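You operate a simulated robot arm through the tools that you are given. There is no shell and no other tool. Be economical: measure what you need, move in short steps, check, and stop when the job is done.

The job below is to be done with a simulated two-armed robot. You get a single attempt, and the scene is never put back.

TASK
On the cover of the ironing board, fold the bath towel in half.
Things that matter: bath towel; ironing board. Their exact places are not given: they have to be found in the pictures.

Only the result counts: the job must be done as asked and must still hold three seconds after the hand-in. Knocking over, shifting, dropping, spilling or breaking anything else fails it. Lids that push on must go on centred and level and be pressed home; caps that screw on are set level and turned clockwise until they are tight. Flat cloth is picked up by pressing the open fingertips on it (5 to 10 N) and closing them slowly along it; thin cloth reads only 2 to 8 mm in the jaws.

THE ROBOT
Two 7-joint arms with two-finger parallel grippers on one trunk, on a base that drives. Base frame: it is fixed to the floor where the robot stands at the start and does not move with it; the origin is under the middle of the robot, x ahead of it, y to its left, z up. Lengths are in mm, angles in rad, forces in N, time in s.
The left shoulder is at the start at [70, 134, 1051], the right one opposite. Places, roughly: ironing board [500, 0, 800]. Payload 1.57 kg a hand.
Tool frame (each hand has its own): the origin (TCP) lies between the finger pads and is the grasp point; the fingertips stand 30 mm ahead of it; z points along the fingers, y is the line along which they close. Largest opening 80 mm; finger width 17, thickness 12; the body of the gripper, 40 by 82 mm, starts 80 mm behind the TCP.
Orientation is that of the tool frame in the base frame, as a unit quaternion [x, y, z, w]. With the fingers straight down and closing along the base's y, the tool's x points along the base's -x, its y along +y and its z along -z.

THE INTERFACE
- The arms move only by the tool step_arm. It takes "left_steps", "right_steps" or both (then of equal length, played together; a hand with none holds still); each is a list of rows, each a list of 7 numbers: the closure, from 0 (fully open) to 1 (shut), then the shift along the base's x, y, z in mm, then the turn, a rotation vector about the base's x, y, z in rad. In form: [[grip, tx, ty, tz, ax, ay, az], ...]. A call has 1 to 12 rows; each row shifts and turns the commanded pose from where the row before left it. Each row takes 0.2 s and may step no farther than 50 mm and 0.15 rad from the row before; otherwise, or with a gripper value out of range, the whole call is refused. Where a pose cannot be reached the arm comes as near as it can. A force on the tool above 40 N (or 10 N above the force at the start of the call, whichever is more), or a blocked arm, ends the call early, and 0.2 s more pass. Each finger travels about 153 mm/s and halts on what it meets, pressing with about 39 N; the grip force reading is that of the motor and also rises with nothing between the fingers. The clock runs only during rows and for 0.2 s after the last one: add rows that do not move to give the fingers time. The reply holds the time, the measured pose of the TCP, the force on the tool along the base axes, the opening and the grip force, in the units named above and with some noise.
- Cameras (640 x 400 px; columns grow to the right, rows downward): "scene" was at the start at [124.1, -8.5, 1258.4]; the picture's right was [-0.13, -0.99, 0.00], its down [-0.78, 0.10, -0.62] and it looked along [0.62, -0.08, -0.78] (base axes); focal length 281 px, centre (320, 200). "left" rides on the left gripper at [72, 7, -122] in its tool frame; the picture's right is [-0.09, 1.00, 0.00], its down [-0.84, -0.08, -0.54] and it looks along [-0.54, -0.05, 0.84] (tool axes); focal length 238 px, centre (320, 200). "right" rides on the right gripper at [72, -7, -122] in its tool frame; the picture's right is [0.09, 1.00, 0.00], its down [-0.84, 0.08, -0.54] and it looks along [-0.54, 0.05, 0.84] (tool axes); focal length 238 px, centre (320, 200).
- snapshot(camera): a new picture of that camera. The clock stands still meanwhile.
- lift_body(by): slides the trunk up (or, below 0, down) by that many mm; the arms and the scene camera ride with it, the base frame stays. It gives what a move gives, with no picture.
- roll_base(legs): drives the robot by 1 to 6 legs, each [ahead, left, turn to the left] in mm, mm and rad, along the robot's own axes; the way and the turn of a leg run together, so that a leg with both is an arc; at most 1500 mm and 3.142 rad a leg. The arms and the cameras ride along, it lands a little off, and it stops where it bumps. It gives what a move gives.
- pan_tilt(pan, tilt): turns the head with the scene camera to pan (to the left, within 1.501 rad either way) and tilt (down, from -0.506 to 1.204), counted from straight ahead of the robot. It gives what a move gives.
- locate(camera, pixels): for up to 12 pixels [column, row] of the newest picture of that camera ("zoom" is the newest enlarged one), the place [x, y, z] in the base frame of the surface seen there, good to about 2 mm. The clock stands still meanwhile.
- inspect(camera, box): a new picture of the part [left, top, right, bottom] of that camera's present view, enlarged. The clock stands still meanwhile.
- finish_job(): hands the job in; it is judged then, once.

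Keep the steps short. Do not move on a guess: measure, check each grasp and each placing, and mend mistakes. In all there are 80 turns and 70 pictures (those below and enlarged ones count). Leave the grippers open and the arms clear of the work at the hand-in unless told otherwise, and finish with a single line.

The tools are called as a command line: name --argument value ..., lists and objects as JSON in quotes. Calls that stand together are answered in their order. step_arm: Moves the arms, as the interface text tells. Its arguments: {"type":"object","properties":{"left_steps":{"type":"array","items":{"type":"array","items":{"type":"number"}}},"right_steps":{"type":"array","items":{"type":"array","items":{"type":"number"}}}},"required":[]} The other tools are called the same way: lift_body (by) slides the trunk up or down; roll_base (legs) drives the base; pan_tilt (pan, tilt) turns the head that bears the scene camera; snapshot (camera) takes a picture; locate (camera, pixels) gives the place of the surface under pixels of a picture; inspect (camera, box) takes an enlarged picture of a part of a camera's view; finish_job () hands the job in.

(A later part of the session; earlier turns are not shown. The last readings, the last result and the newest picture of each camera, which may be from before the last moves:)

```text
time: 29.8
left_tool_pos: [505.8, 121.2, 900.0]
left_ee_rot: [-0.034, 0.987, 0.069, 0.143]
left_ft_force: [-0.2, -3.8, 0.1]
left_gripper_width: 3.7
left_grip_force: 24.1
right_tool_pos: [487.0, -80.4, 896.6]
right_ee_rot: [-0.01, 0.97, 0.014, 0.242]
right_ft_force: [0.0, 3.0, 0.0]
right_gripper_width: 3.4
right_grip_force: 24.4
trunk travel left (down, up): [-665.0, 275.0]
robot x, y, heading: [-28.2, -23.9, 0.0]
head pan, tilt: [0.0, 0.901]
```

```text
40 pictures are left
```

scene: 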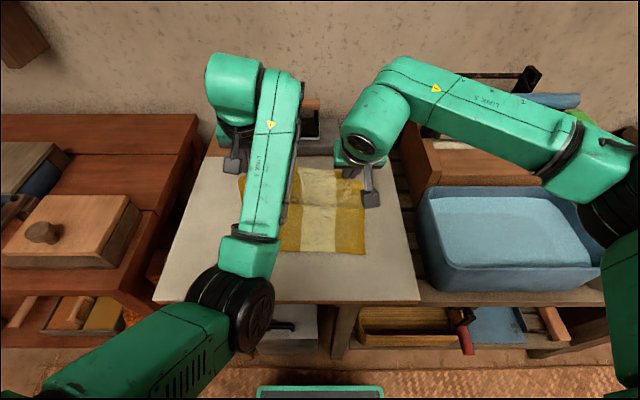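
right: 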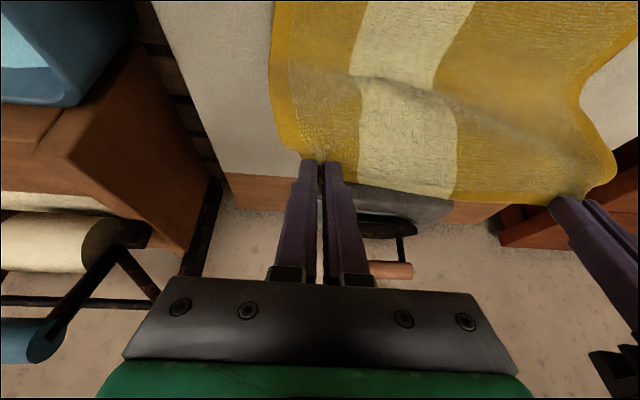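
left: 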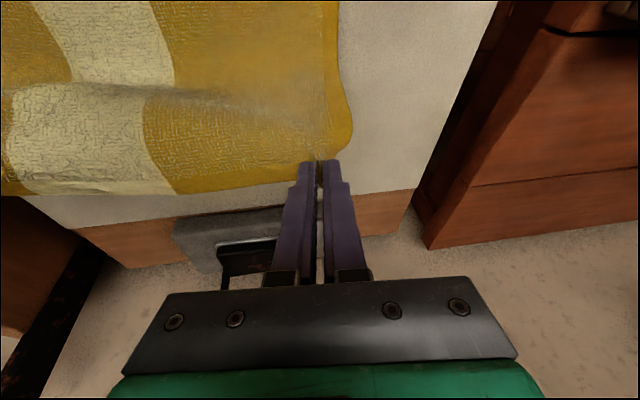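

The near half is re-laid. I measure the near edge and the bend.

inspect --camera "scene" --box '[230, 150, 390, 262]'

locate --camera "scene" --pixels '[[363, 253], [336, 249], [302, 248], [285, 247], [364, 215], [365, 190], [350, 205], [320, 200], [310, 180], [340, 178]]'

locate --camera "right" --pixels '[[275, 20], [272, 60], [275, 90], [285, 130], [350, 30], [350, 60], [350, 90], [350, 120], [350, 150], [350, 175]]'

```text
3.57 times, centred on (310, 206) of scene
```

zoom: 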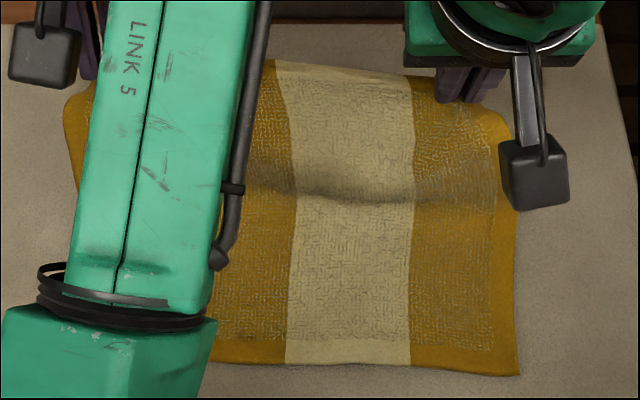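

```text
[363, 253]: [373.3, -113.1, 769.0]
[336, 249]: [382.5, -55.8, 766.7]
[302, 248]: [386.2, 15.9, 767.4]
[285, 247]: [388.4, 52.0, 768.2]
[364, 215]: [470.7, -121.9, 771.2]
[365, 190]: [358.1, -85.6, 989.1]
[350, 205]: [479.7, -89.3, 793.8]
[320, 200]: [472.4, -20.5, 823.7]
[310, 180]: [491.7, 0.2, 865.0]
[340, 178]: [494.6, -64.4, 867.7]
```

```text
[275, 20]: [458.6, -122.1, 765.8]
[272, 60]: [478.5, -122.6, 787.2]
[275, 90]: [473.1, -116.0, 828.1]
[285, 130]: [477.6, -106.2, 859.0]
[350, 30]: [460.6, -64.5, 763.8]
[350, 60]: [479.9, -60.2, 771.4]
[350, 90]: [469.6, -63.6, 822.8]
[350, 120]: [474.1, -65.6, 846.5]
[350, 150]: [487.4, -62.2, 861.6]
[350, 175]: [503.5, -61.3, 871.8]
```

The near edge is at x≈373 (right) to ≈390 (left), and the bend is at 480 with about 495 wanted. I nudge forward a little, then come back along a descending diagonal by base and trunk.

roll_base --legs '[[14, 0, 0]]'

lift_body --by -15

roll_base --legs '[[-30, 0, 0]]'

lift_body --by -18

roll_base --legs '[[-25, 0, 0]]'

snapshot --camera "right"

snapshot --camera "scene"

```text
time: 30.6
left_tool_pos: [519.2, 121.7, 902.0]
left_ee_rot: [-0.033, 0.987, 0.069, 0.143]
left_ft_force: [-0.6, -3.9, 1.2]
left_gripper_width: 3.4
left_grip_force: 24.8
right_tool_pos: [498.6, -81.3, 896.6]
right_ee_rot: [-0.011, 0.97, 0.014, 0.243]
right_ft_force: [-0.1, 3.6, 0.0]
right_gripper_width: 3.3
right_grip_force: 24.9
trunk travel left (down, up): [-665.0, 275.0]
robot x, y, heading: [-16.3, -22.6, -0.003]
head pan, tilt: [0.0, 0.901]
```

```text
time: 31.2
left_tool_pos: [520.6, 121.3, 884.9]
left_ee_rot: [-0.033, 0.987, 0.069, 0.143]
left_ft_force: [0.2, -3.9, -1.2]
left_gripper_width: 3.7
left_grip_force: 24.5
right_tool_pos: [500.7, -82.2, 881.9]
right_ee_rot: [-0.01, 0.97, 0.014, 0.241]
right_ft_force: [-0.2, 3.1, 0.3]
right_gripper_width: 3.4
right_grip_force: 24.8
trunk travel left (down, up): [-650.0, 290.0]
robot x, y, heading: [-13.6, -23.4, 0.003]
head pan, tilt: [0.0, 0.901]
```

```text
time: 32.0
left_tool_pos: [491.2, 122.3, 884.8]
left_ee_rot: [-0.032, 0.987, 0.068, 0.142]
left_ft_force: [-0.5, -4.5, 0.5]
left_gripper_width: 3.6
left_grip_force: 24.6
right_tool_pos: [471.6, -80.9, 880.8]
right_ee_rot: [-0.011, 0.97, 0.015, 0.241]
right_ft_force: [-0.1, 4.1, -0.1]
right_gripper_width: 3.6
right_grip_force: 24.1
trunk travel left (down, up): [-650.0, 290.0]
robot x, y, heading: [-43.7, -20.5, 0.0]
head pan, tilt: [0.0, 0.901]
```

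```text
time: 32.7
left_tool_pos: [489.0, 120.9, 867.4]
left_ee_rot: [-0.034, 0.987, 0.069, 0.143]
left_ft_force: [0.5, -4.8, 1.2]
left_gripper_width: 3.4
left_grip_force: 24.9
right_tool_pos: [470.1, -81.7, 863.7]
right_ee_rot: [-0.011, 0.97, 0.015, 0.243]
right_ft_force: [-0.2, 4.6, 0.7]
right_gripper_width: 3.5
right_grip_force: 24.5
trunk travel left (down, up): [-632.0, 308.0]
robot x, y, heading: [-44.4, -24.5, 0.0]
head pan, tilt: [0.0, 0.901]
```

```text
time: 33.5
left_tool_pos: [467.6, 121.7, 867.1]
left_ee_rot: [-0.033, 0.987, 0.069, 0.142]
left_ft_force: [-0.9, -4.2, 0.3]
left_gripper_width: 3.6
left_grip_force: 24.7
right_tool_pos: [448.0, -81.9, 862.7]
right_ee_rot: [-0.01, 0.97, 0.015, 0.241]
right_ft_force: [0.7, 4.3, -1.0]
right_gripper_width: 3.5
right_grip_force: 24.6
trunk travel left (down, up): [-632.0, 308.0]
robot x, y, heading: [-71.8, -23.1, 0.002]
head pan, tilt: [0.0, 0.901]
```

```text
38 pictures are left
```

right: 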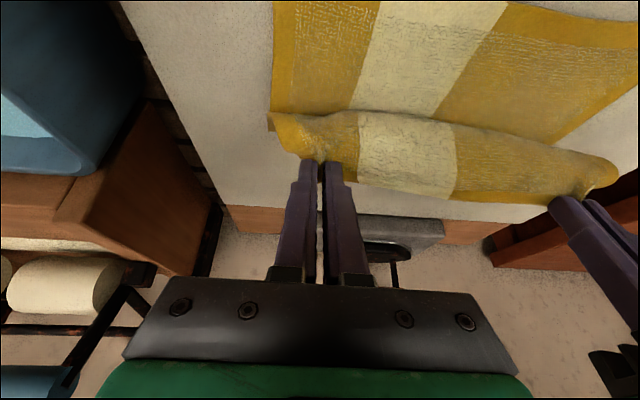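

```text
37 pictures are left
```

scene: 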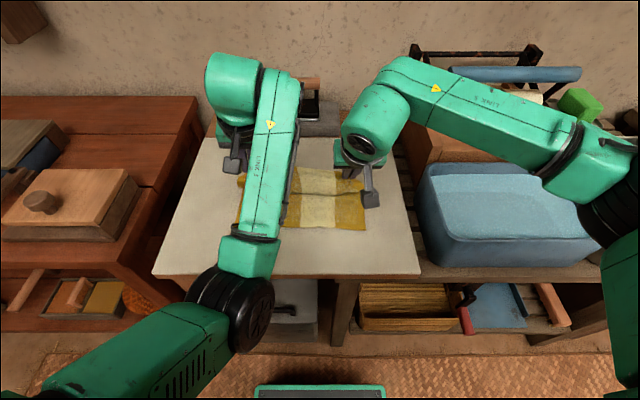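

The hanging cloth follows well. I continue along the diagonal.

lift_body --by -20

roll_base --legs '[[-25, 0, 0]]'

lift_body --by -12

roll_base --legs '[[-20, 0, 0]]'

inspect --camera "right" --box '[240, 0, 640, 250]'

snapshot --camera "left"

```text
time: 34.1
left_tool_pos: [465.1, 122.0, 847.4]
left_ee_rot: [-0.034, 0.987, 0.069, 0.143]
left_ft_force: [-1.1, -4.4, 0.4]
left_gripper_width: 3.6
left_grip_force: 24.3
right_tool_pos: [446.3, -81.8, 844.5]
right_ee_rot: [-0.01, 0.97, 0.015, 0.243]
right_ft_force: [0.0, 4.0, 0.4]
right_gripper_width: 3.4
right_grip_force: 24.2
trunk travel left (down, up): [-612.0, 328.0]
robot x, y, heading: [-68.5, -20.4, -0.0]
head pan, tilt: [0.0, 0.901]
```

```text
time: 35.0
left_tool_pos: [442.7, 121.1, 845.7]
left_ee_rot: [-0.033, 0.987, 0.068, 0.141]
left_ft_force: [-0.1, -4.3, 0.5]
left_gripper_width: 3.4
left_grip_force: 24.2
right_tool_pos: [422.5, -82.4, 841.8]
right_ee_rot: [-0.011, 0.971, 0.015, 0.24]
right_ft_force: [-0.5, 3.8, 0.5]
right_gripper_width: 3.7
right_grip_force: 24.6
trunk travel left (down, up): [-612.0, 328.0]
robot x, y, heading: [-91.7, -24.3, -0.0]
head pan, tilt: [0.0, 0.901]
```

```text
time: 35.6
left_tool_pos: [440.8, 121.8, 834.7]
left_ee_rot: [-0.033, 0.987, 0.069, 0.144]
left_ft_force: [-1.2, -3.4, 0.2]
left_gripper_width: 3.3
left_grip_force: 24.4
right_tool_pos: [419.1, -82.0, 831.5]
right_ee_rot: [-0.01, 0.97, 0.014, 0.241]
right_ft_force: [1.0, 4.1, -0.4]
right_gripper_width: 3.2
right_grip_force: 24.7
trunk travel left (down, up): [-600.0, 340.0]
robot x, y, heading: [-94.1, -21.7, 0.0]
head pan, tilt: [0.0, 0.901]
```

```text
time: 36.4
left_tool_pos: [421.8, 122.4, 834.1]
left_ee_rot: [-0.033, 0.987, 0.069, 0.142]
left_ft_force: [0.1, -4.6, 0.5]
left_gripper_width: 3.6
left_grip_force: 24.7
right_tool_pos: [402.3, -81.5, 830.4]
right_ee_rot: [-0.01, 0.97, 0.014, 0.241]
right_ft_force: [0.3, 4.4, 0.3]
right_gripper_width: 3.6
right_grip_force: 24.5
trunk travel left (down, up): [-600.0, 340.0]
robot x, y, heading: [-113.3, -23.0, -0.002]
head pan, tilt: [0.0, 0.901]
```

```text
1.60 times, centred on (440, 125) of right
```

zoom: 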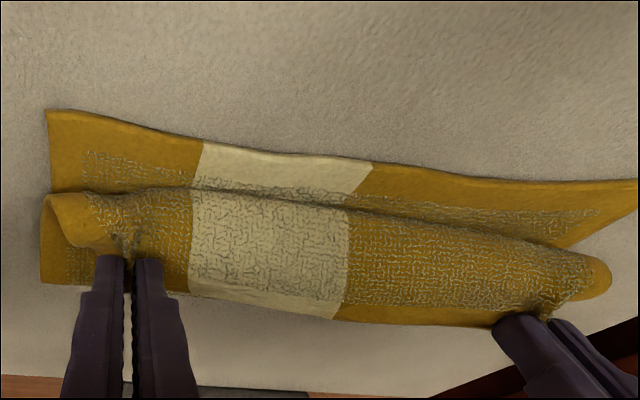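

```text
35 pictures are left
```

left: 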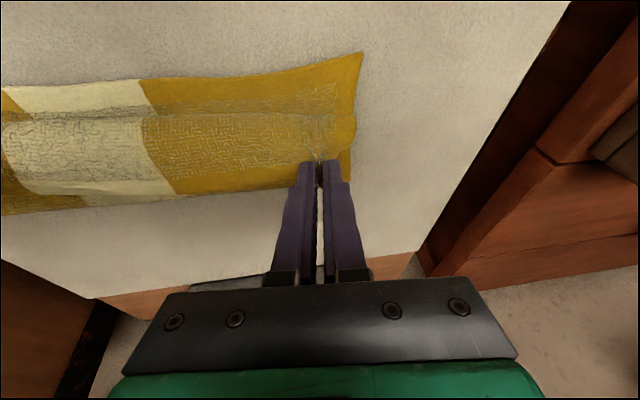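

locate --camera "zoom" --pixels '[[50, 115], [200, 147], [370, 165], [620, 185], [50, 198], [200, 195], [400, 225], [44, 278], [180, 290], [300, 312], [300, 260], [580, 240]]'

locate --camera "left" --pixels '[[358, 57], [250, 78], [348, 180], [270, 188], [150, 198], [30, 208], [250, 112], [353, 125]]'

```text
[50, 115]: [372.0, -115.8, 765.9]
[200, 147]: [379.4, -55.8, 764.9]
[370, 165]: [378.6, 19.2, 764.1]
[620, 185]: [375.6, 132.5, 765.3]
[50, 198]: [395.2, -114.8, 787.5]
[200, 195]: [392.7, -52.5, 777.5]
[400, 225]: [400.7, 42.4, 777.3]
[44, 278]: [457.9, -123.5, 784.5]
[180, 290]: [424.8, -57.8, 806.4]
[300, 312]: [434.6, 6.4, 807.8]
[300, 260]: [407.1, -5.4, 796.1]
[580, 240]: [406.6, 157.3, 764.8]
```

```text
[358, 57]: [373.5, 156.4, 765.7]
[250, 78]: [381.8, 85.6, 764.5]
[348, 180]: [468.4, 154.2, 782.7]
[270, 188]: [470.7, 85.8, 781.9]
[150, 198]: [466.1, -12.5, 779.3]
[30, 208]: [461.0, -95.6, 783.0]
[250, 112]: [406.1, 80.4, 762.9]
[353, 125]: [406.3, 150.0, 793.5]
```

The fold sits at x≈467, so the upper layer is too long, and the left hand can't tilt enough in its present elbow pose to unwrap the edge. I'll lay the edge back flat at the far side, re-set the left arm and redo it with strong tilt. First, up and forward.

lift_body --by 45

roll_base --legs '[[105, 0, 0]]'

step_arm --left_steps '[[1, 8, 0, -5, 0, 0.03, 0], [1, 8, 0, -5, 0, 0.03, 0], [1, 8, 0, -6, 0, 0.03, 0], [1, 8, 0, -6, 0, 0.03, 0], [1, 8, 0, -6, 0, 0.03, 0], [1, 8, 0, -6, 0, 0.03, 0], [1, 8, 0, -6, 0, 0.03, 0], [1, 0, 0, 0, 0, 0, 0]]' --right_steps '[[1, 9, 0, -5, 0, 0.05, 0], [1, 9, 0, -5, 0, 0.05, 0], [1, 9, 0, -6, 0, 0.05, 0], [1, 9, 0, -6, 0, 0.05, 0], [1, 9, 0, -6, 0, 0.05, 0], [1, 9, 0, -6, 0, 0.05, 0], [1, 9, 0, -6, 0, 0.05, 0], [1, 0, 0, 0, 0, 0, 0]]'

snapshot --camera "right"

```text
time: 37.2
left_tool_pos: [421.1, 122.1, 880.7]
left_ee_rot: [-0.033, 0.987, 0.069, 0.142]
left_ft_force: [-0.2, -3.8, -0.6]
left_gripper_width: 3.5
left_grip_force: 24.5
right_tool_pos: [401.2, -81.8, 876.6]
right_ee_rot: [-0.01, 0.97, 0.014, 0.241]
right_ft_force: [1.3, 4.1, 0.2]
right_gripper_width: 3.6
right_grip_force: 24.8
trunk travel left (down, up): [-645.0, 295.0]
robot x, y, heading: [-112.2, -21.3, -0.003]
head pan, tilt: [0.0, 0.901]
```

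```text
time: 38.4
left_tool_pos: [526.2, 121.5, 878.7]
left_ee_rot: [-0.033, 0.987, 0.069, 0.143]
left_ft_force: [0.2, -4.7, 0.0]
left_gripper_width: 3.8
left_grip_force: 24.6
right_tool_pos: [504.5, -81.8, 875.5]
right_ee_rot: [-0.011, 0.97, 0.015, 0.241]
right_ft_force: [-0.2, 3.9, 0.5]
right_gripper_width: 3.5
right_grip_force: 24.5
trunk travel left (down, up): [-645.0, 295.0]
robot x, y, heading: [-6.9, -19.7, 0.001]
head pan, tilt: [0.0, 0.901]
```

```text
time: 40.2
left_tool_pos: [581.7, 121.6, 839.6]
left_ee_rot: [-0.026, 0.996, 0.072, 0.038]
left_ft_force: [0.8, -4.4, 0.2]
left_gripper_width: 3.8
left_grip_force: 24.9
right_tool_pos: [568.2, -79.8, 836.5]
right_ee_rot: [-0.009, 0.997, 0.017, 0.07]
right_ft_force: [-0.6, 4.4, 0.4]
right_gripper_width: 3.3
right_grip_force: 24.4
trunk travel left (down, up): [-645.0, 295.0]
robot x, y, heading: [-4.4, -21.8, 0.004]
head pan, tilt: [0.0, 0.901]
```

```text
34 pictures are left
```

right: 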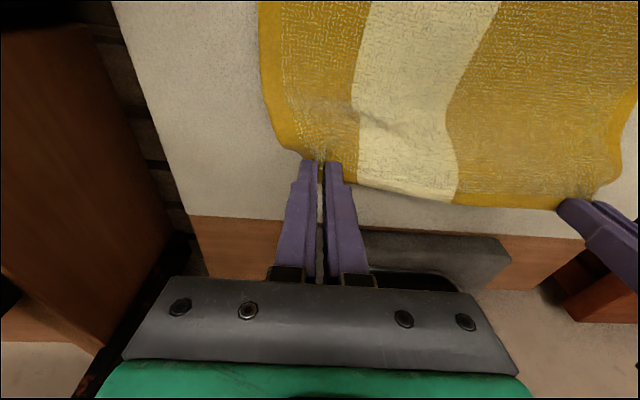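

Now on to the far line and down to the board: about 22 mm further ahead and 34 mm down.

step_arm --left_steps '[[1, 4, 0, -6, 0, 0.01, 0], [1, 4, 0, -6, 0, 0.01, 0], [1, 4, 0, -6, 0, 0.01, 0], [1, 4, 0, -6, 0, 0.01, 0], [1, 4, 0, -6, 0, 0.01, 0], [1, 2, 0, -4, 0, 0.01, 0], [1, 0, 0, 0, 0, 0, 0]]' --right_steps '[[1, 5, 0, -6, 0, 0.023, 0], [1, 5, 0, -6, 0, 0.023, 0], [1, 5, 0, -6, 0, 0.023, 0], [1, 4, 0, -6, 0, 0.023, 0], [1, 4, 0, -5, 0, 0.023, 0], [1, 2, 0, -3, 0, 0.023, 0], [1, 0, 0, 0, 0, 0, 0]]'

snapshot --camera "right"

snapshot --camera "left"

```text
time: 41.8
left_tool_pos: [602.1, 116.9, 817.8]
left_ee_rot: [-0.017, 0.997, 0.072, 0.022]
left_ft_force: [-0.1, -0.8, 0.0]
left_gripper_width: 3.5
left_grip_force: 25.2
left hand out of reach, approached as far as the arm can: row 5, 6
right_tool_pos: [587.1, -78.4, 815.1]
right_ee_rot: [-0.014, 0.999, 0.019, 0.024]
right_ft_force: [-0.7, -0.2, -0.2]
right_gripper_width: 3.4
right_grip_force: 24.8
right hand out of reach, approached as far as the arm can: row 5, 6
trunk travel left (down, up): [-645.0, 295.0]
robot x, y, heading: [-5.3, -23.8, 0.003]
head pan, tilt: [0.0, 0.901]
```

```text
33 pictures are left
```

right: 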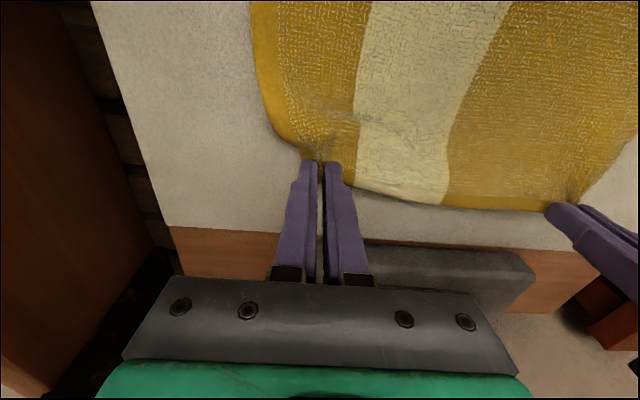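

```text
32 pictures are left
```

left: 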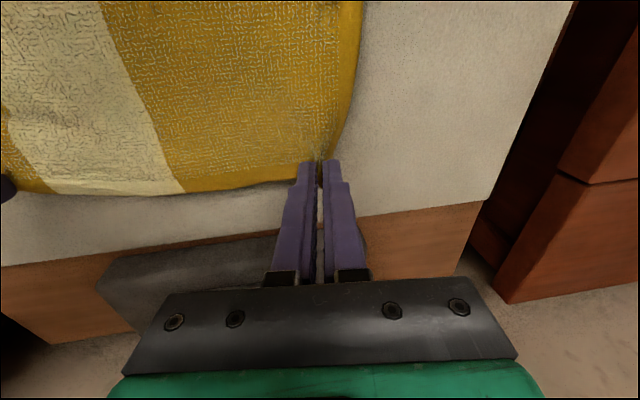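

The arms are at full reach with the tips about 18 mm above the board, so I lower by the trunk.

lift_body --by -16

```text
time: 42.4
left_tool_pos: [601.4, 116.6, 801.2]
left_ee_rot: [-0.017, 0.997, 0.071, 0.023]
left_ft_force: [-0.7, 0.2, -0.5]
left_gripper_width: 3.5
left_grip_force: 24.6
right_tool_pos: [586.4, -77.9, 798.8]
right_ee_rot: [-0.013, 0.999, 0.018, 0.025]
right_ft_force: [0.4, 0.6, 0.1]
right_gripper_width: 3.8
right_grip_force: 24.6
trunk travel left (down, up): [-629.0, 311.0]
robot x, y, heading: [-7.5, -23.2, 0.001]
head pan, tilt: [0.0, 0.901]
```

Tips are about 3 mm above the cloth. I lower 4 mm more and open slowly to spread the corners.

lift_body --by -5

step_arm --left_steps '[[0.93, 0, 0, 0, 0, 0, 0], [0.85, 0, 0, 0, 0, 0, 0], [0.78, 0, 0, 0, 0, 0, 0], [0.7, 0, 0, 0, 0, 0, 0], [0.6, 0, 0, 0, 0, 0, 0], [0.5, 0, 0, 0, 0, 0, 0], [0.5, 0, 0, 0, 0, 0, 0]]' --right_steps '[[0.93, 0, 0, 0, 0, 0, 0], [0.85, 0, 0, 0, 0, 0, 0], [0.78, 0, 0, 0, 0, 0, 0], [0.7, 0, 0, 0, 0, 0, 0], [0.6, 0, 0, 0, 0, 0, 0], [0.5, 0, 0, 0, 0, 0, 0], [0.5, 0, 0, 0, 0, 0, 0]]'

lift_body --by 120

snapshot --camera "scene"

```text
time: 43.0
left_tool_pos: [599.7, 117.5, 796.6]
left_ee_rot: [-0.017, 0.997, 0.071, 0.023]
left_ft_force: [-0.2, -0.8, -0.2]
left_gripper_width: 3.6
left_grip_force: 24.0
right_tool_pos: [585.8, -77.6, 795.1]
right_ee_rot: [-0.014, 0.999, 0.019, 0.024]
right_ft_force: [-0.5, -0.5, 6.9]
right_gripper_width: 3.7
right_grip_force: 24.9
trunk travel left (down, up): [-624.0, 316.0]
robot x, y, heading: [-6.5, -20.0, 0.002]
head pan, tilt: [0.0, 0.901]
```

```text
time: 44.6
left_tool_pos: [600.9, 116.1, 796.8]
left_ee_rot: [-0.018, 0.997, 0.07, 0.023]
left_ft_force: [1.5, 1.3, 4.1]
left_gripper_width: 38.1
left_grip_force: 0.1
right_tool_pos: [586.4, -77.9, 793.9]
right_ee_rot: [-0.013, 0.999, 0.018, 0.024]
right_ft_force: [-0.2, 0.9, 3.1]
right_gripper_width: 38.6
right_grip_force: 0.1
trunk travel left (down, up): [-624.0, 316.0]
robot x, y, heading: [-6.3, -22.8, 0.002]
head pan, tilt: [0.0, 0.901]
```

```text
time: 46.1
left_tool_pos: [602.5, 117.3, 915.0]
left_ee_rot: [-0.017, 0.997, 0.071, 0.023]
left_ft_force: [0.9, 0.1, -0.2]
left_gripper_width: 39.9
left_grip_force: 0.1
right_tool_pos: [587.5, -78.8, 913.4]
right_ee_rot: [-0.014, 0.999, 0.019, 0.023]
right_ft_force: [0.2, 0.1, -0.3]
right_gripper_width: 39.8
right_grip_force: 0.1
trunk travel left (down, up): [-744.0, 196.0]
robot x, y, heading: [-8.5, -24.6, 0.001]
head pan, tilt: [0.0, 0.901]
```

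```text
31 pictures are left
```

scene: 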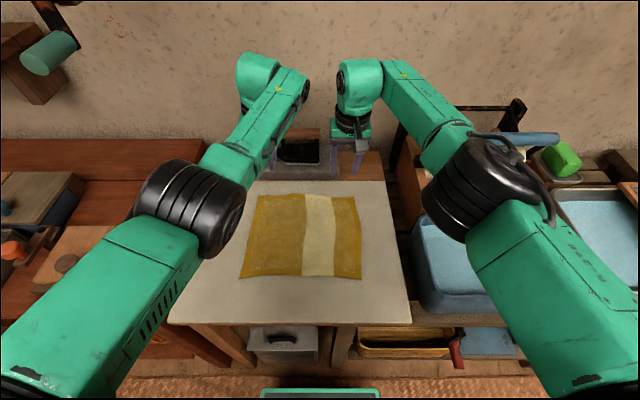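

The towel lies flat again. Holding nothing, I test whether both arms can take a strong tilt (about 0.85 rad) out here, with the trunk high.

step_arm --left_steps '[[0.5, -5, 0, 0, -0.016, -0.1, -0.004], [0.5, -5, 0, 0, -0.016, -0.1, -0.004], [0.5, -5, 0, 0, -0.016, -0.1, -0.004], [0.5, -5, 0, 0, -0.016, -0.1, -0.004], [0.5, -5, 0, 0, -0.016, -0.1, -0.004], [0.5, -5, 0, 0, -0.016, -0.1, -0.004], [0.5, -5, 0, 0, -0.016, -0.1, -0.004], [0.5, -5, 0, 0, -0.016, -0.1, -0.004], [0.5, -5, 0, 0, -0.016, -0.1, -0.004], [0.5, 0, 0, 0, 0, 0, 0]]' --right_steps '[[0.5, -5, -2, 0, -0.004, -0.1, -0.003], [0.5, -5, -2, 0, -0.004, -0.1, -0.003], [0.5, -5, -2, 0, -0.004, -0.1, -0.003], [0.5, -5, -2, 0, -0.004, -0.1, -0.003], [0.5, -5, -2, 0, -0.004, -0.1, -0.003], [0.5, -5, -2, 0, -0.004, -0.1, -0.003], [0.5, -5, -2, 0, -0.004, -0.1, -0.003], [0.5, -5, -2, 0, -0.004, -0.1, -0.003], [0.5, -5, -2, 0, -0.004, -0.1, -0.003], [0.5, 0, 0, 0, 0, 0, 0]]'

snapshot --camera "scene"

```text
time: 48.3
left_tool_pos: [557.2, 118.6, 915.4]
left_ee_rot: [-0.029, 0.89, -0.011, 0.454]
left_ft_force: [-0.6, 0.3, -0.5]
left_gripper_width: 40.1
left_grip_force: 0.0
right_tool_pos: [543.1, -96.2, 913.3]
right_ee_rot: [-0.008, 0.89, -0.007, 0.457]
right_ft_force: [0.5, -0.2, 0.4]
right_gripper_width: 40.0
right_grip_force: 0.1
trunk travel left (down, up): [-744.0, 196.0]
robot x, y, heading: [-10.1, -22.8, 0.002]
head pan, tilt: [0.0, 0.901]
```

```text
30 pictures are left
```

scene: 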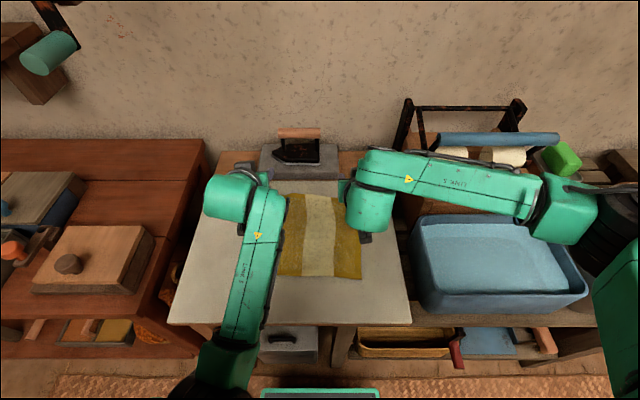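

Both arms track perfectly at 0.94 rad tilt when the trunk is high, so I'll lift with the trunk and not with the arms. I locate the towel's corners now.

inspect --camera "scene" --box '[220, 170, 400, 296]'

step_arm --left_steps '[[0.5, 4, 0, 0, 0.0025, 0.1044, -0.0067], [0.5, 4, 0, 0, 0.0025, 0.1044, -0.0067], [0.5, 4, 0, 0, 0.0025, 0.1044, -0.0067], [0.5, 4, 0, 0, 0.0025, 0.1044, -0.0067], [0.5, 4, 0, 0, 0.0025, 0.1044, -0.0067], [0.5, 4, 0, 0, 0.0025, 0.1044, -0.0067], [0.5, 4, 0, 0, 0.0025, 0.1044, -0.0067], [0.5, 4, 0, 0, 0.0025, 0.1044, -0.0067], [0.5, 4, 0, 0, 0.0025, 0.1044, -0.0067], [0.5, 0, 0, 0, 0, 0, 0]]' --right_steps '[[0.5, 4, 0, 0, 0.0016, 0.105, -0.002], [0.5, 4, 0, 0, 0.0016, 0.105, -0.002], [0.5, 4, 0, 0, 0.0016, 0.105, -0.002], [0.5, 4, 0, 0, 0.0016, 0.105, -0.002], [0.5, 4, 0, 0, 0.0016, 0.105, -0.002], [0.5, 4, 0, 0, 0.0016, 0.105, -0.002], [0.5, 4, 0, 0, 0.0016, 0.105, -0.002], [0.5, 4, 0, 0, 0.0016, 0.105, -0.002], [0.5, 4, 0, 0, 0.0016, 0.105, -0.002], [0.5, 0, 0, 0, 0, 0, 0]]'

snapshot --camera "left"

snapshot --camera "right"

```text
3.17 times, centred on (310, 233) of scene
```

zoom: 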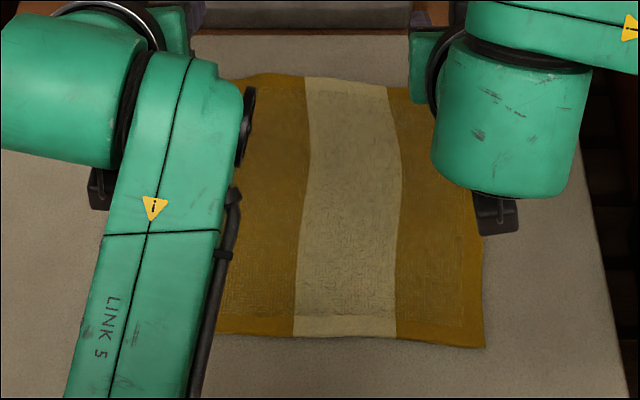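

```text
time: 50.5
left_tool_pos: [592.8, 117.0, 915.9]
left_ee_rot: [-0.003, 1.0, -0.002, 0.0]
left_ft_force: [0.5, -0.1, -0.6]
left_gripper_width: 40.0
left_grip_force: 0.0
right_tool_pos: [577.9, -97.0, 912.9]
right_ee_rot: [0.0, 1.0, 0.0, 0.0]
right_ft_force: [-0.7, 0.0, -1.0]
right_gripper_width: 40.1
right_grip_force: 0.1
trunk travel left (down, up): [-744.0, 196.0]
robot x, y, heading: [-7.6, -20.3, -0.002]
head pan, tilt: [0.0, 0.901]
```

```text
28 pictures are left
```

left: 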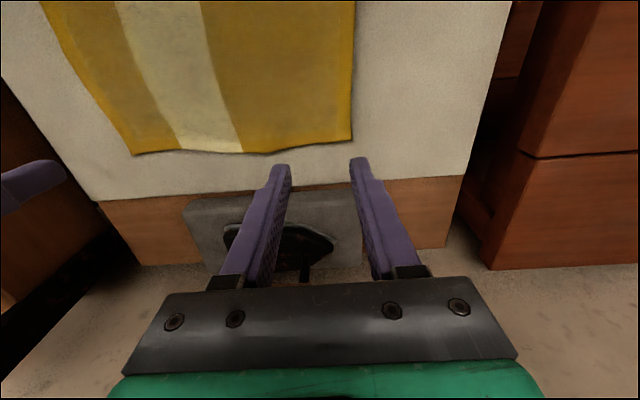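

```text
27 pictures are left
```

right: 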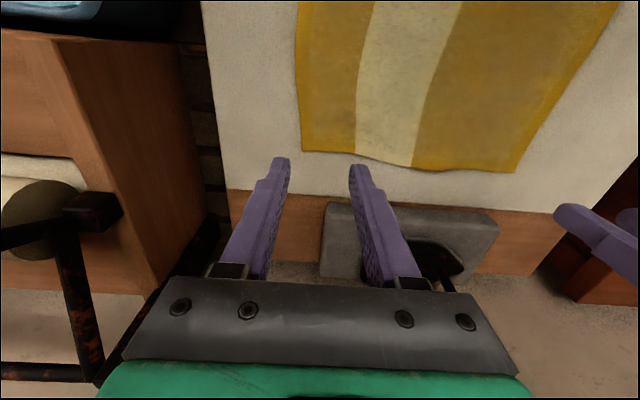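

locate --camera "left" --pixels '[[349, 137], [330, 142], [300, 147], [352, 100]]'

locate --camera "right" --pixels '[[303, 148], [325, 149], [350, 152], [299, 100]]'

locate --camera "zoom" --pixels '[[482, 343], [396, 333], [293, 333], [225, 330], [482, 260]]'

```text
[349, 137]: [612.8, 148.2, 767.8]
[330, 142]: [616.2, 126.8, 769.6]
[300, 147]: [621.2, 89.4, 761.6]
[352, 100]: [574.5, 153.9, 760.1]
```

```text
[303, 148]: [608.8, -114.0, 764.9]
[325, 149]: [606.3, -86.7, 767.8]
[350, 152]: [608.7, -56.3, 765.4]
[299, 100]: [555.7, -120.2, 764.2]
```

```text
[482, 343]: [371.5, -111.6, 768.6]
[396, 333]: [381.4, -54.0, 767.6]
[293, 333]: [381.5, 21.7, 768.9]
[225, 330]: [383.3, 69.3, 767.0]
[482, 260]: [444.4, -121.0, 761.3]
```

Far corners are at (616,150) and (611,-116), near ones at (372,-112) and about (374,156). I line up over the far corners with a slight tilt, then go down by the trunk.

roll_base --legs '[[10, 0, 0]]'

step_arm --left_steps '[[0.5, 0, 1, 0, 0, -0.05, 0], [0.5, 0, 0, 0, 0, -0.05, 0], [0.5, 0, 0, 0, 0, -0.05, 0], [0.5, 0, 0, 0, 0, 0, 0]]' --right_steps '[[0.5, 3, 5, 1, 0, -0.05, 0], [0.5, 3, 4, 1, 0, -0.05, 0], [0.5, 3, 4, 1, 0, -0.05, 0], [0.5, 0, 0, 0, 0, 0, 0]]'

lift_body --by -110

inspect --camera "left" --box '[220, 100, 420, 240]'

inspect --camera "right" --box '[220, 100, 420, 240]'

```text
time: 51.2
left_tool_pos: [601.2, 117.1, 917.4]
left_ee_rot: [-0.002, 1.0, -0.002, 0.002]
left_ft_force: [-1.0, 0.0, -0.2]
left_gripper_width: 39.9
left_grip_force: 0.1
right_tool_pos: [587.1, -96.1, 914.2]
right_ee_rot: [0.0, 1.0, 0.0, 0.002]
right_ft_force: [-0.2, -0.9, -0.1]
right_gripper_width: 40.0
right_grip_force: 0.1
trunk travel left (down, up): [-744.0, 196.0]
robot x, y, heading: [-2.2, -21.9, 0.003]
head pan, tilt: [0.0, 0.901]
```

```text
time: 52.2
left_tool_pos: [602.9, 118.8, 916.1]
left_ee_rot: [-0.003, 0.997, -0.003, 0.076]
left_ft_force: [0.2, -0.7, -0.8]
left_gripper_width: 39.9
left_grip_force: 0.2
right_tool_pos: [597.3, -82.9, 918.1]
right_ee_rot: [0.0, 0.997, -0.001, 0.076]
right_ft_force: [-0.3, 0.0, 0.8]
right_gripper_width: 40.0
right_grip_force: 0.0
trunk travel left (down, up): [-744.0, 196.0]
robot x, y, heading: [2.5, -19.1, -0.0]
head pan, tilt: [0.0, 0.901]
```

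```text
time: 53.6
left_tool_pos: [602.5, 118.1, 806.8]
left_ee_rot: [-0.004, 0.997, -0.002, 0.075]
left_ft_force: [0.4, 1.0, 0.3]
left_gripper_width: 39.5
left_grip_force: 0.0
right_tool_pos: [596.5, -83.6, 807.7]
right_ee_rot: [-0.001, 0.997, 0.0, 0.076]
right_ft_force: [-1.0, 0.0, 0.3]
right_gripper_width: 40.0
right_grip_force: 0.0
trunk travel left (down, up): [-634.0, 306.0]
robot x, y, heading: [3.1, -25.2, 0.004]
head pan, tilt: [0.0, 0.901]
```

```text
2.86 times, centred on (320, 170) of left
```

zoom: 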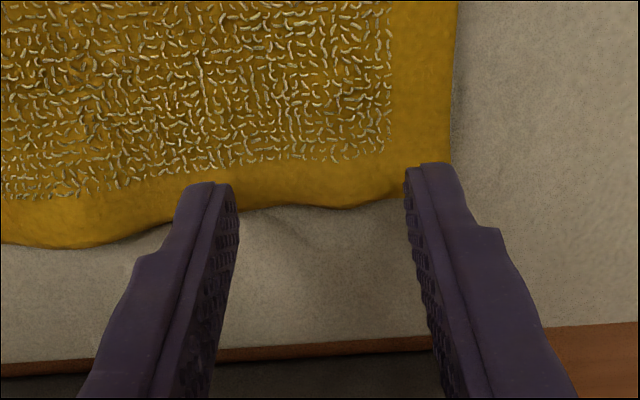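

```text
2.86 times, centred on (320, 170) of right
```

zoom: 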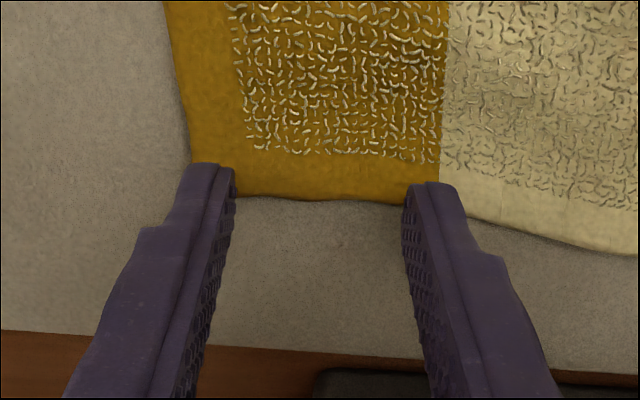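

The alignment is good. I shift back 4 mm for safety and step down to contact.

step_arm --left_steps '[[0.5, -4, 0, -3, 0, 0, 0], [0.5, 0, 0, -3, 0, 0, 0], [0.5, 0, 0, -2, 0, 0, 0], [0.5, 0, 0, -2, 0, 0, 0], [0.5, 0, 0, -1, 0, 0, 0], [0.5, 0, 0, 0, 0, 0, 0]]' --right_steps '[[0.5, -4, 0, -3, 0, 0, 0], [0.5, 0, 0, -3, 0, 0, 0], [0.5, 0, 0, -3, 0, 0, 0], [0.5, 0, 0, -2, 0, 0, 0], [0.5, 0, 0, -1, 0, 0, 0], [0.5, 0, 0, 0, 0, 0, 0]]'

```text
time: 55.0
left_tool_pos: [599.6, 118.2, 794.2]
left_ee_rot: [-0.003, 0.997, -0.003, 0.076]
left_ft_force: [1.2, -0.5, 1.2]
left_gripper_width: 40.1
left_grip_force: 0.1
right_tool_pos: [593.7, -83.9, 795.4]
right_ee_rot: [0.001, 0.997, 0.0, 0.076]
right_ft_force: [-0.8, 0.2, 1.2]
right_gripper_width: 40.0
right_grip_force: 0.0
trunk travel left (down, up): [-634.0, 306.0]
robot x, y, heading: [1.4, -21.5, 0.003]
head pan, tilt: [0.0, 0.901]
```

step_arm --left_steps '[[0.5, 0, 0, -1, 0, 0, 0], [0.5, 0, 0, -1, 0, 0, 0], [0.5, 0, 0, 0, 0, 0, 0]]' --right_steps '[[0.5, 0, 0, -1, 0, 0, 0], [0.5, 0, 0, -1, 0, 0, 0], [0.5, 0, 0, 0, 0, 0, 0]]'

```text
time: 55.8
left_tool_pos: [599.4, 117.7, 794.2]
left_ee_rot: [-0.003, 0.997, -0.003, 0.076]
left_ft_force: [1.9, -0.4, 6.3]
left_gripper_width: 40.1
left_grip_force: 0.0
right_tool_pos: [592.9, -82.7, 794.4]
right_ee_rot: [0.002, 0.997, 0.0, 0.077]
right_ft_force: [0.4, 0.8, 3.7]
right_gripper_width: 39.6
right_grip_force: 0.0
trunk travel left (down, up): [-634.0, 306.0]
robot x, y, heading: [3.6, -23.9, -0.001]
head pan, tilt: [0.0, 0.901]
```

The forces are 6 N and 4 N. I lower the right 1 mm more and close slowly.

step_arm --left_steps '[[0.5, 0, 0, -0.3, 0, 0, 0], [0.56, 0, 0, 0, 0, 0, 0], [0.6, 0, 0, 0, 0, 0, 0], [0.65, 0, 0, 0, 0, 0, 0], [0.7, 0, 0, 0, 0, 0, 0], [0.75, 0, 0, 0, 0, 0, 0], [0.8, 0, 0, 0, 0, 0, 0], [0.85, 0, 0, 0, 0, 0, 0], [0.9, 0, 0, 0, 0, 0, 0], [0.95, 0, 0, 0, 0, 0, 0], [1, 0, 0, 0, 0, 0, 0], [1, 0, 0, 0, 0, 0, 0]]' --right_steps '[[0.5, 0, 0, -1, 0, 0, 0], [0.56, 0, 0, 0, 0, 0, 0], [0.6, 0, 0, 0, 0, 0, 0], [0.65, 0, 0, 0, 0, 0, 0], [0.7, 0, 0, 0, 0, 0, 0], [0.75, 0, 0, 0, 0, 0, 0], [0.8, 0, 0, 0, 0, 0, 0], [0.85, 0, 0, 0, 0, 0, 0], [0.9, 0, 0, 0, 0, 0, 0], [0.95, 0, 0, 0, 0, 0, 0], [1, 0, 0, 0, 0, 0, 0], [1, 0, 0, 0, 0, 0, 0]]'

inspect --camera "left" --box '[220, 100, 420, 240]'

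inspect --camera "right" --box '[220, 100, 420, 240]'

```text
time: 58.4
left_tool_pos: [597.7, 117.4, 793.3]
left_ee_rot: [-0.003, 0.997, -0.002, 0.076]
left_ft_force: [-0.6, -5.9, 5.8]
left_gripper_width: 3.5
left_grip_force: 24.9
right_tool_pos: [591.1, -83.3, 793.9]
right_ee_rot: [-0.001, 0.997, 0.0, 0.077]
right_ft_force: [0.1, 6.5, 8.4]
right_gripper_width: 4.3
right_grip_force: 25.2
trunk travel left (down, up): [-634.0, 306.0]
robot x, y, heading: [-1.0, -22.1, 0.003]
head pan, tilt: [0.0, 0.901]
```

```text
2.86 times, centred on (320, 170) of left
```

zoom: 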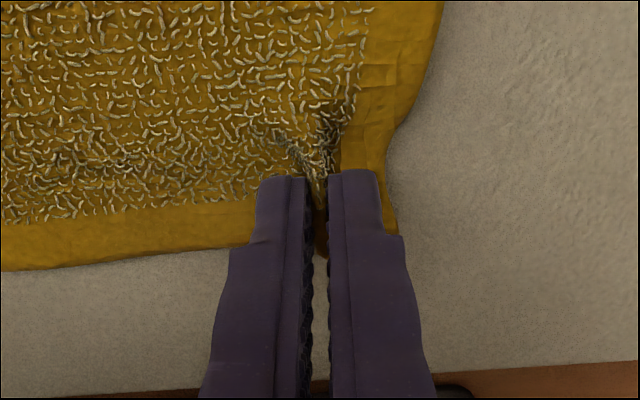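

```text
2.86 times, centred on (320, 170) of right
```

zoom: 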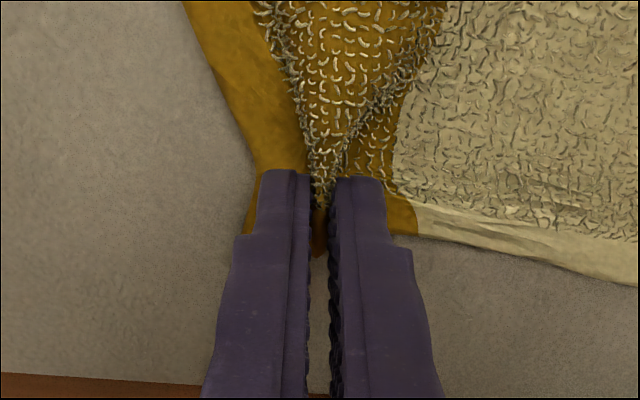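

Good grasps on both (3.5 and 4.3 mm, 25 N). Now I lift by the trunk alternating with tilting the tools forward and drawing back, keeping the cloth slack.

lift_body --by 20

step_arm --left_steps '[[1, -7, -1, 0, 0, -0.1, 0], [1, -7, -1, 0, 0, -0.1, 0], [1, -7, 0, 0, 0, -0.1, 0], [1, -7, 0, 0, 0, -0.1, 0], [1, 0, 0, 0, 0, 0, 0]]' --right_steps '[[1, -7, 1, 0, 0, -0.1, 0], [1, -7, 1, 0, 0, -0.1, 0], [1, -7, 0, 0, 0, -0.1, 0], [1, -7, 0, 0, 0, -0.1, 0], [1, 0, 0, 0, 0, 0, 0]]'

lift_body --by 35

step_arm --left_steps '[[1, -7, 0, 0, 0, -0.1, 0], [1, -7, 0, 0, 0, -0.1, 0], [1, -7, 0, 0, 0, -0.1, 0], [1, -7, 0, 0, 0, -0.1, 0], [1, 0, 0, 0, 0, 0, 0]]' --right_steps '[[1, -7, 0, 0, 0, -0.1, 0], [1, -7, 0, 0, 0, -0.1, 0], [1, -7, 0, 0, 0, -0.1, 0], [1, -7, 0, 0, 0, -0.1, 0], [1, 0, 0, 0, 0, 0, 0]]'

snapshot --camera "right"

snapshot --camera "scene"

```text
time: 59.1
left_tool_pos: [597.9, 117.4, 812.7]
left_ee_rot: [-0.002, 0.997, -0.002, 0.076]
left_ft_force: [0.1, -6.6, -0.5]
left_gripper_width: 3.6
left_grip_force: 24.3
right_tool_pos: [592.6, -82.3, 811.5]
right_ee_rot: [0.0, 0.997, 0.0, 0.075]
right_ft_force: [0.4, 6.1, 0.2]
right_gripper_width: 4.5
right_grip_force: 25.3
trunk travel left (down, up): [-654.0, 286.0]
robot x, y, heading: [2.0, -23.2, 0.002]
head pan, tilt: [0.0, 0.901]
```

```text
time: 60.3
left_tool_pos: [576.8, 123.3, 820.3]
left_ee_rot: [-0.004, 0.96, 0.002, 0.281]
left_ft_force: [-0.3, -9.9, 0.1]
left_gripper_width: 3.8
left_grip_force: 25.1
right_tool_pos: [565.7, -80.8, 811.9]
right_ee_rot: [0.0, 0.962, 0.001, 0.272]
right_ft_force: [0.4, 10.0, 0.1]
right_gripper_width: 4.0
right_grip_force: 24.6
trunk travel left (down, up): [-654.0, 286.0]
robot x, y, heading: [3.6, -19.9, 0.001]
head pan, tilt: [0.0, 0.901]
```

```text
time: 61.1
left_tool_pos: [575.2, 122.4, 852.2]
left_ee_rot: [-0.004, 0.96, 0.004, 0.278]
left_ft_force: [-0.9, -10.6, 0.3]
left_gripper_width: 3.6
left_grip_force: 24.6
right_tool_pos: [564.3, -81.2, 846.0]
right_ee_rot: [0.0, 0.962, 0.001, 0.273]
right_ft_force: [1.6, 10.1, 0.4]
right_gripper_width: 4.2
right_grip_force: 24.8
trunk travel left (down, up): [-689.0, 251.0]
robot x, y, heading: [3.7, -22.2, 0.001]
head pan, tilt: [0.0, 0.901]
```

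```text
time: 61.7
left_tool_pos: [597.8, 121.3, 933.5]
left_ee_rot: [0.002, 0.898, 0.001, 0.439]
left_ft_force: [-6.9, -21.4, -10.2]
left_gripper_width: 4.3
left_grip_force: 24.8
right_tool_pos: [553.3, -69.0, 856.1]
right_ee_rot: [-0.007, 0.928, 0.016, 0.373]
right_ft_force: [6.5, 22.0, 10.2]
right_gripper_width: 4.7
right_grip_force: 25.5
trunk travel left (down, up): [-689.0, 251.0]
robot x, y, heading: [-0.3, -21.6, 0.003]
head pan, tilt: [0.0, 0.901]
stopped in row 3 (right hand): the force on the tool passed its limit (the readings are from after the stop); the commanded pose is now the measured one
```

```text
22 pictures are left
```

right: 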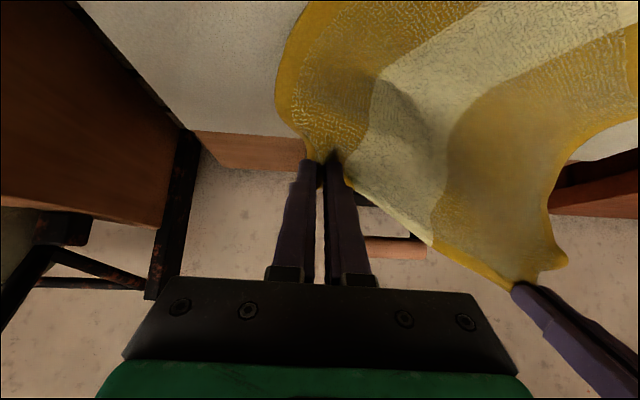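

```text
21 pictures are left
```

scene: 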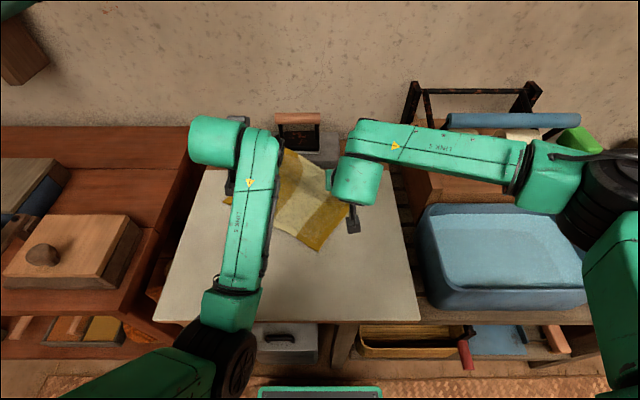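

The left elbow again sinks low and blocks. I must lay the edge back down and re-set that elbow. First I untilt both hands while bringing the left down.

step_arm --left_steps '[[1, -2, 0, -10, 0, 0.1, 0], [1, -1, 0, -12, 0, 0.1, 0], [1, 0, 0, -12, 0, 0.1, 0], [1, 0, 0, -12, 0, 0.1, 0], [1, 1, 0, -12, 0, 0.1, 0], [1, 2, 0, -12, 0, 0.1, 0], [1, 2, 0, -10, 0, 0.1, 0], [1, 0, 0, 0, 0, 0, 0]]' --right_steps '[[1, 4, -1, 0, 0, 0.08, 0], [1, 5, -1, 0, 0, 0.08, 0], [1, 5, -1, 0, 0, 0.08, 0], [1, 5, -2, 0, 0, 0.08, 0], [1, 5, -2, 0, 0, 0.08, 0], [1, 5, -2, 0, 0, 0.08, 0], [1, 5, -2, 0, 0, 0.08, 0], [1, 0, 0, 0, 0, 0, 0]]'

```text
time: 63.5
left_tool_pos: [600.4, 121.8, 854.8]
left_ee_rot: [-0.001, 0.994, 0.003, 0.106]
left_ft_force: [-1.7, -12.0, 0.2]
left_gripper_width: 3.7
left_grip_force: 24.3
right_tool_pos: [587.5, -84.7, 853.6]
right_ee_rot: [-0.003, 0.995, 0.013, 0.098]
right_ft_force: [1.2, 12.2, 1.2]
right_gripper_width: 4.6
right_grip_force: 25.2
trunk travel left (down, up): [-689.0, 251.0]
robot x, y, heading: [4.2, -21.3, -0.001]
head pan, tilt: [0.0, 0.901]
```

The hands are level again at the far line. I lower by the trunk and open gently.

lift_body --by -54

step_arm --left_steps '[[1, 2, -2, -2, 0, 0, 0], [1, 2, -2, -2, 0, 0, 0], [0.9, 0, 0, 0, 0, 0, 0], [0.8, 0, 0, 0, 0, 0, 0], [0.7, 0, 0, 0, 0, 0, 0], [0.6, 0, 0, 0, 0, 0, 0], [0.5, 0, 0, 0, 0, 0, 0], [0.5, 0, 0, 0, 0, 0, 0]]' --right_steps '[[1, 3, 2, -2, 0, 0, 0], [1, 3, 2, -2, 0, 0, 0], [0.9, 0, 0, 0, 0, 0, 0], [0.8, 0, 0, 0, 0, 0, 0], [0.7, 0, 0, 0, 0, 0, 0], [0.6, 0, 0, 0, 0, 0, 0], [0.5, 0, 0, 0, 0, 0, 0], [0.5, 0, 0, 0, 0, 0, 0]]'

lift_body --by 200

snapshot --camera "scene"

```text
time: 64.5
left_tool_pos: [600.0, 121.5, 802.0]
left_ee_rot: [0.0, 0.994, 0.002, 0.108]
left_ft_force: [-0.3, -13.3, 3.0]
left_gripper_width: 3.7
left_grip_force: 23.9
right_tool_pos: [587.6, -85.0, 799.6]
right_ee_rot: [-0.001, 0.995, 0.01, 0.099]
right_ft_force: [0.7, 13.4, 1.9]
right_gripper_width: 4.5
right_grip_force: 25.1
trunk travel left (down, up): [-635.0, 305.0]
robot x, y, heading: [2.1, -24.5, -0.005]
head pan, tilt: [0.0, 0.901]
```

```text
time: 66.3
left_tool_pos: [603.8, 118.3, 798.6]
left_ee_rot: [0.0, 0.994, 0.002, 0.108]
left_ft_force: [1.3, 1.0, 9.5]
left_gripper_width: 32.9
left_grip_force: 0.1
right_tool_pos: [592.9, -81.1, 795.6]
right_ee_rot: [-0.001, 0.995, 0.01, 0.098]
right_ft_force: [0.0, -0.1, 0.6]
right_gripper_width: 40.0
right_grip_force: 0.1
trunk travel left (down, up): [-635.0, 305.0]
robot x, y, heading: [-0.5, -21.1, 0.002]
head pan, tilt: [0.0, 0.901]
```

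```text
time: 68.4
left_tool_pos: [604.4, 118.7, 996.9]
left_ee_rot: [0.0, 0.994, 0.003, 0.107]
left_ft_force: [0.4, 1.1, 0.0]
left_gripper_width: 39.8
left_grip_force: 0.0
right_tool_pos: [593.7, -80.2, 995.9]
right_ee_rot: [-0.002, 0.995, 0.011, 0.098]
right_ft_force: [-0.4, 0.1, -0.3]
right_gripper_width: 39.6
right_grip_force: 0.1
trunk travel left (down, up): [-835.0, 105.0]
robot x, y, heading: [6.9, -23.9, 0.004]
head pan, tilt: [0.0, 0.901]
```

```text
20 pictures are left
```

scene: 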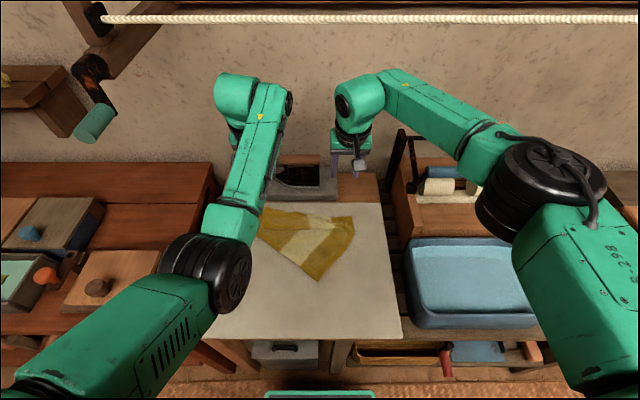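

The towel is down but turned on the board. Now I re-set the left elbow, high and empty: I roll the left tool so its wrist goes outward and move it to its own side.

step_arm --left_steps '[[0, -5, 10, 0, -0.1, 0, 0], [0, -5, 10, 0, -0.1, 0, 0], [0, -5, 10, 0, -0.1, 0, 0], [0, -5, 10, 0, -0.1, 0, 0], [0, -10, 10, 0, -0.1, 0, 0], [0, -10, 10, 0, -0.1, 0, 0], [0, -10, 10, 0, -0.1, 0, 0], [0, -10, 10, 0, -0.1, 0, 0], [0, -10, 10, 0, -0.1, 0, 0], [0, -10, 10, 0, -0.1, 0, 0], [0, 0, 0, 0, 0, 0, 0]]'

snapshot --camera "scene"

```text
time: 70.8
left_tool_pos: [523.7, 218.0, 997.6]
left_ee_rot: [-0.051, 0.873, -0.475, 0.094]
left_ft_force: [0.3, 0.6, 0.3]
left_gripper_width: 79.8
left_grip_force: 0.0
right_tool_pos: [592.5, -81.3, 995.3]
right_ee_rot: [-0.001, 0.995, 0.01, 0.098]
right_ft_force: [-0.3, 0.3, 0.5]
right_gripper_width: 40.1
right_grip_force: 0.1
trunk travel left (down, up): [-835.0, 105.0]
robot x, y, heading: [1.2, -20.5, 0.004]
head pan, tilt: [0.0, 0.901]
```

```text
19 pictures are left
```

scene: 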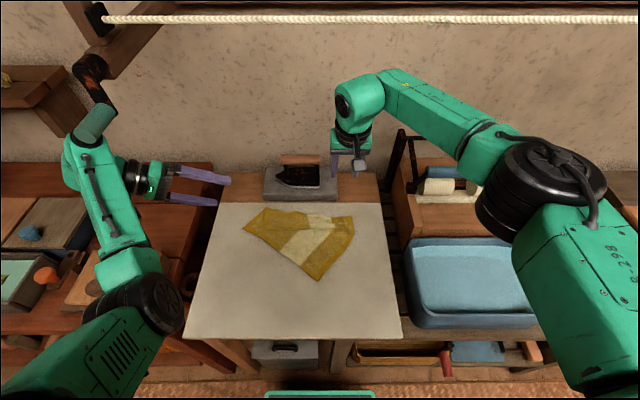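

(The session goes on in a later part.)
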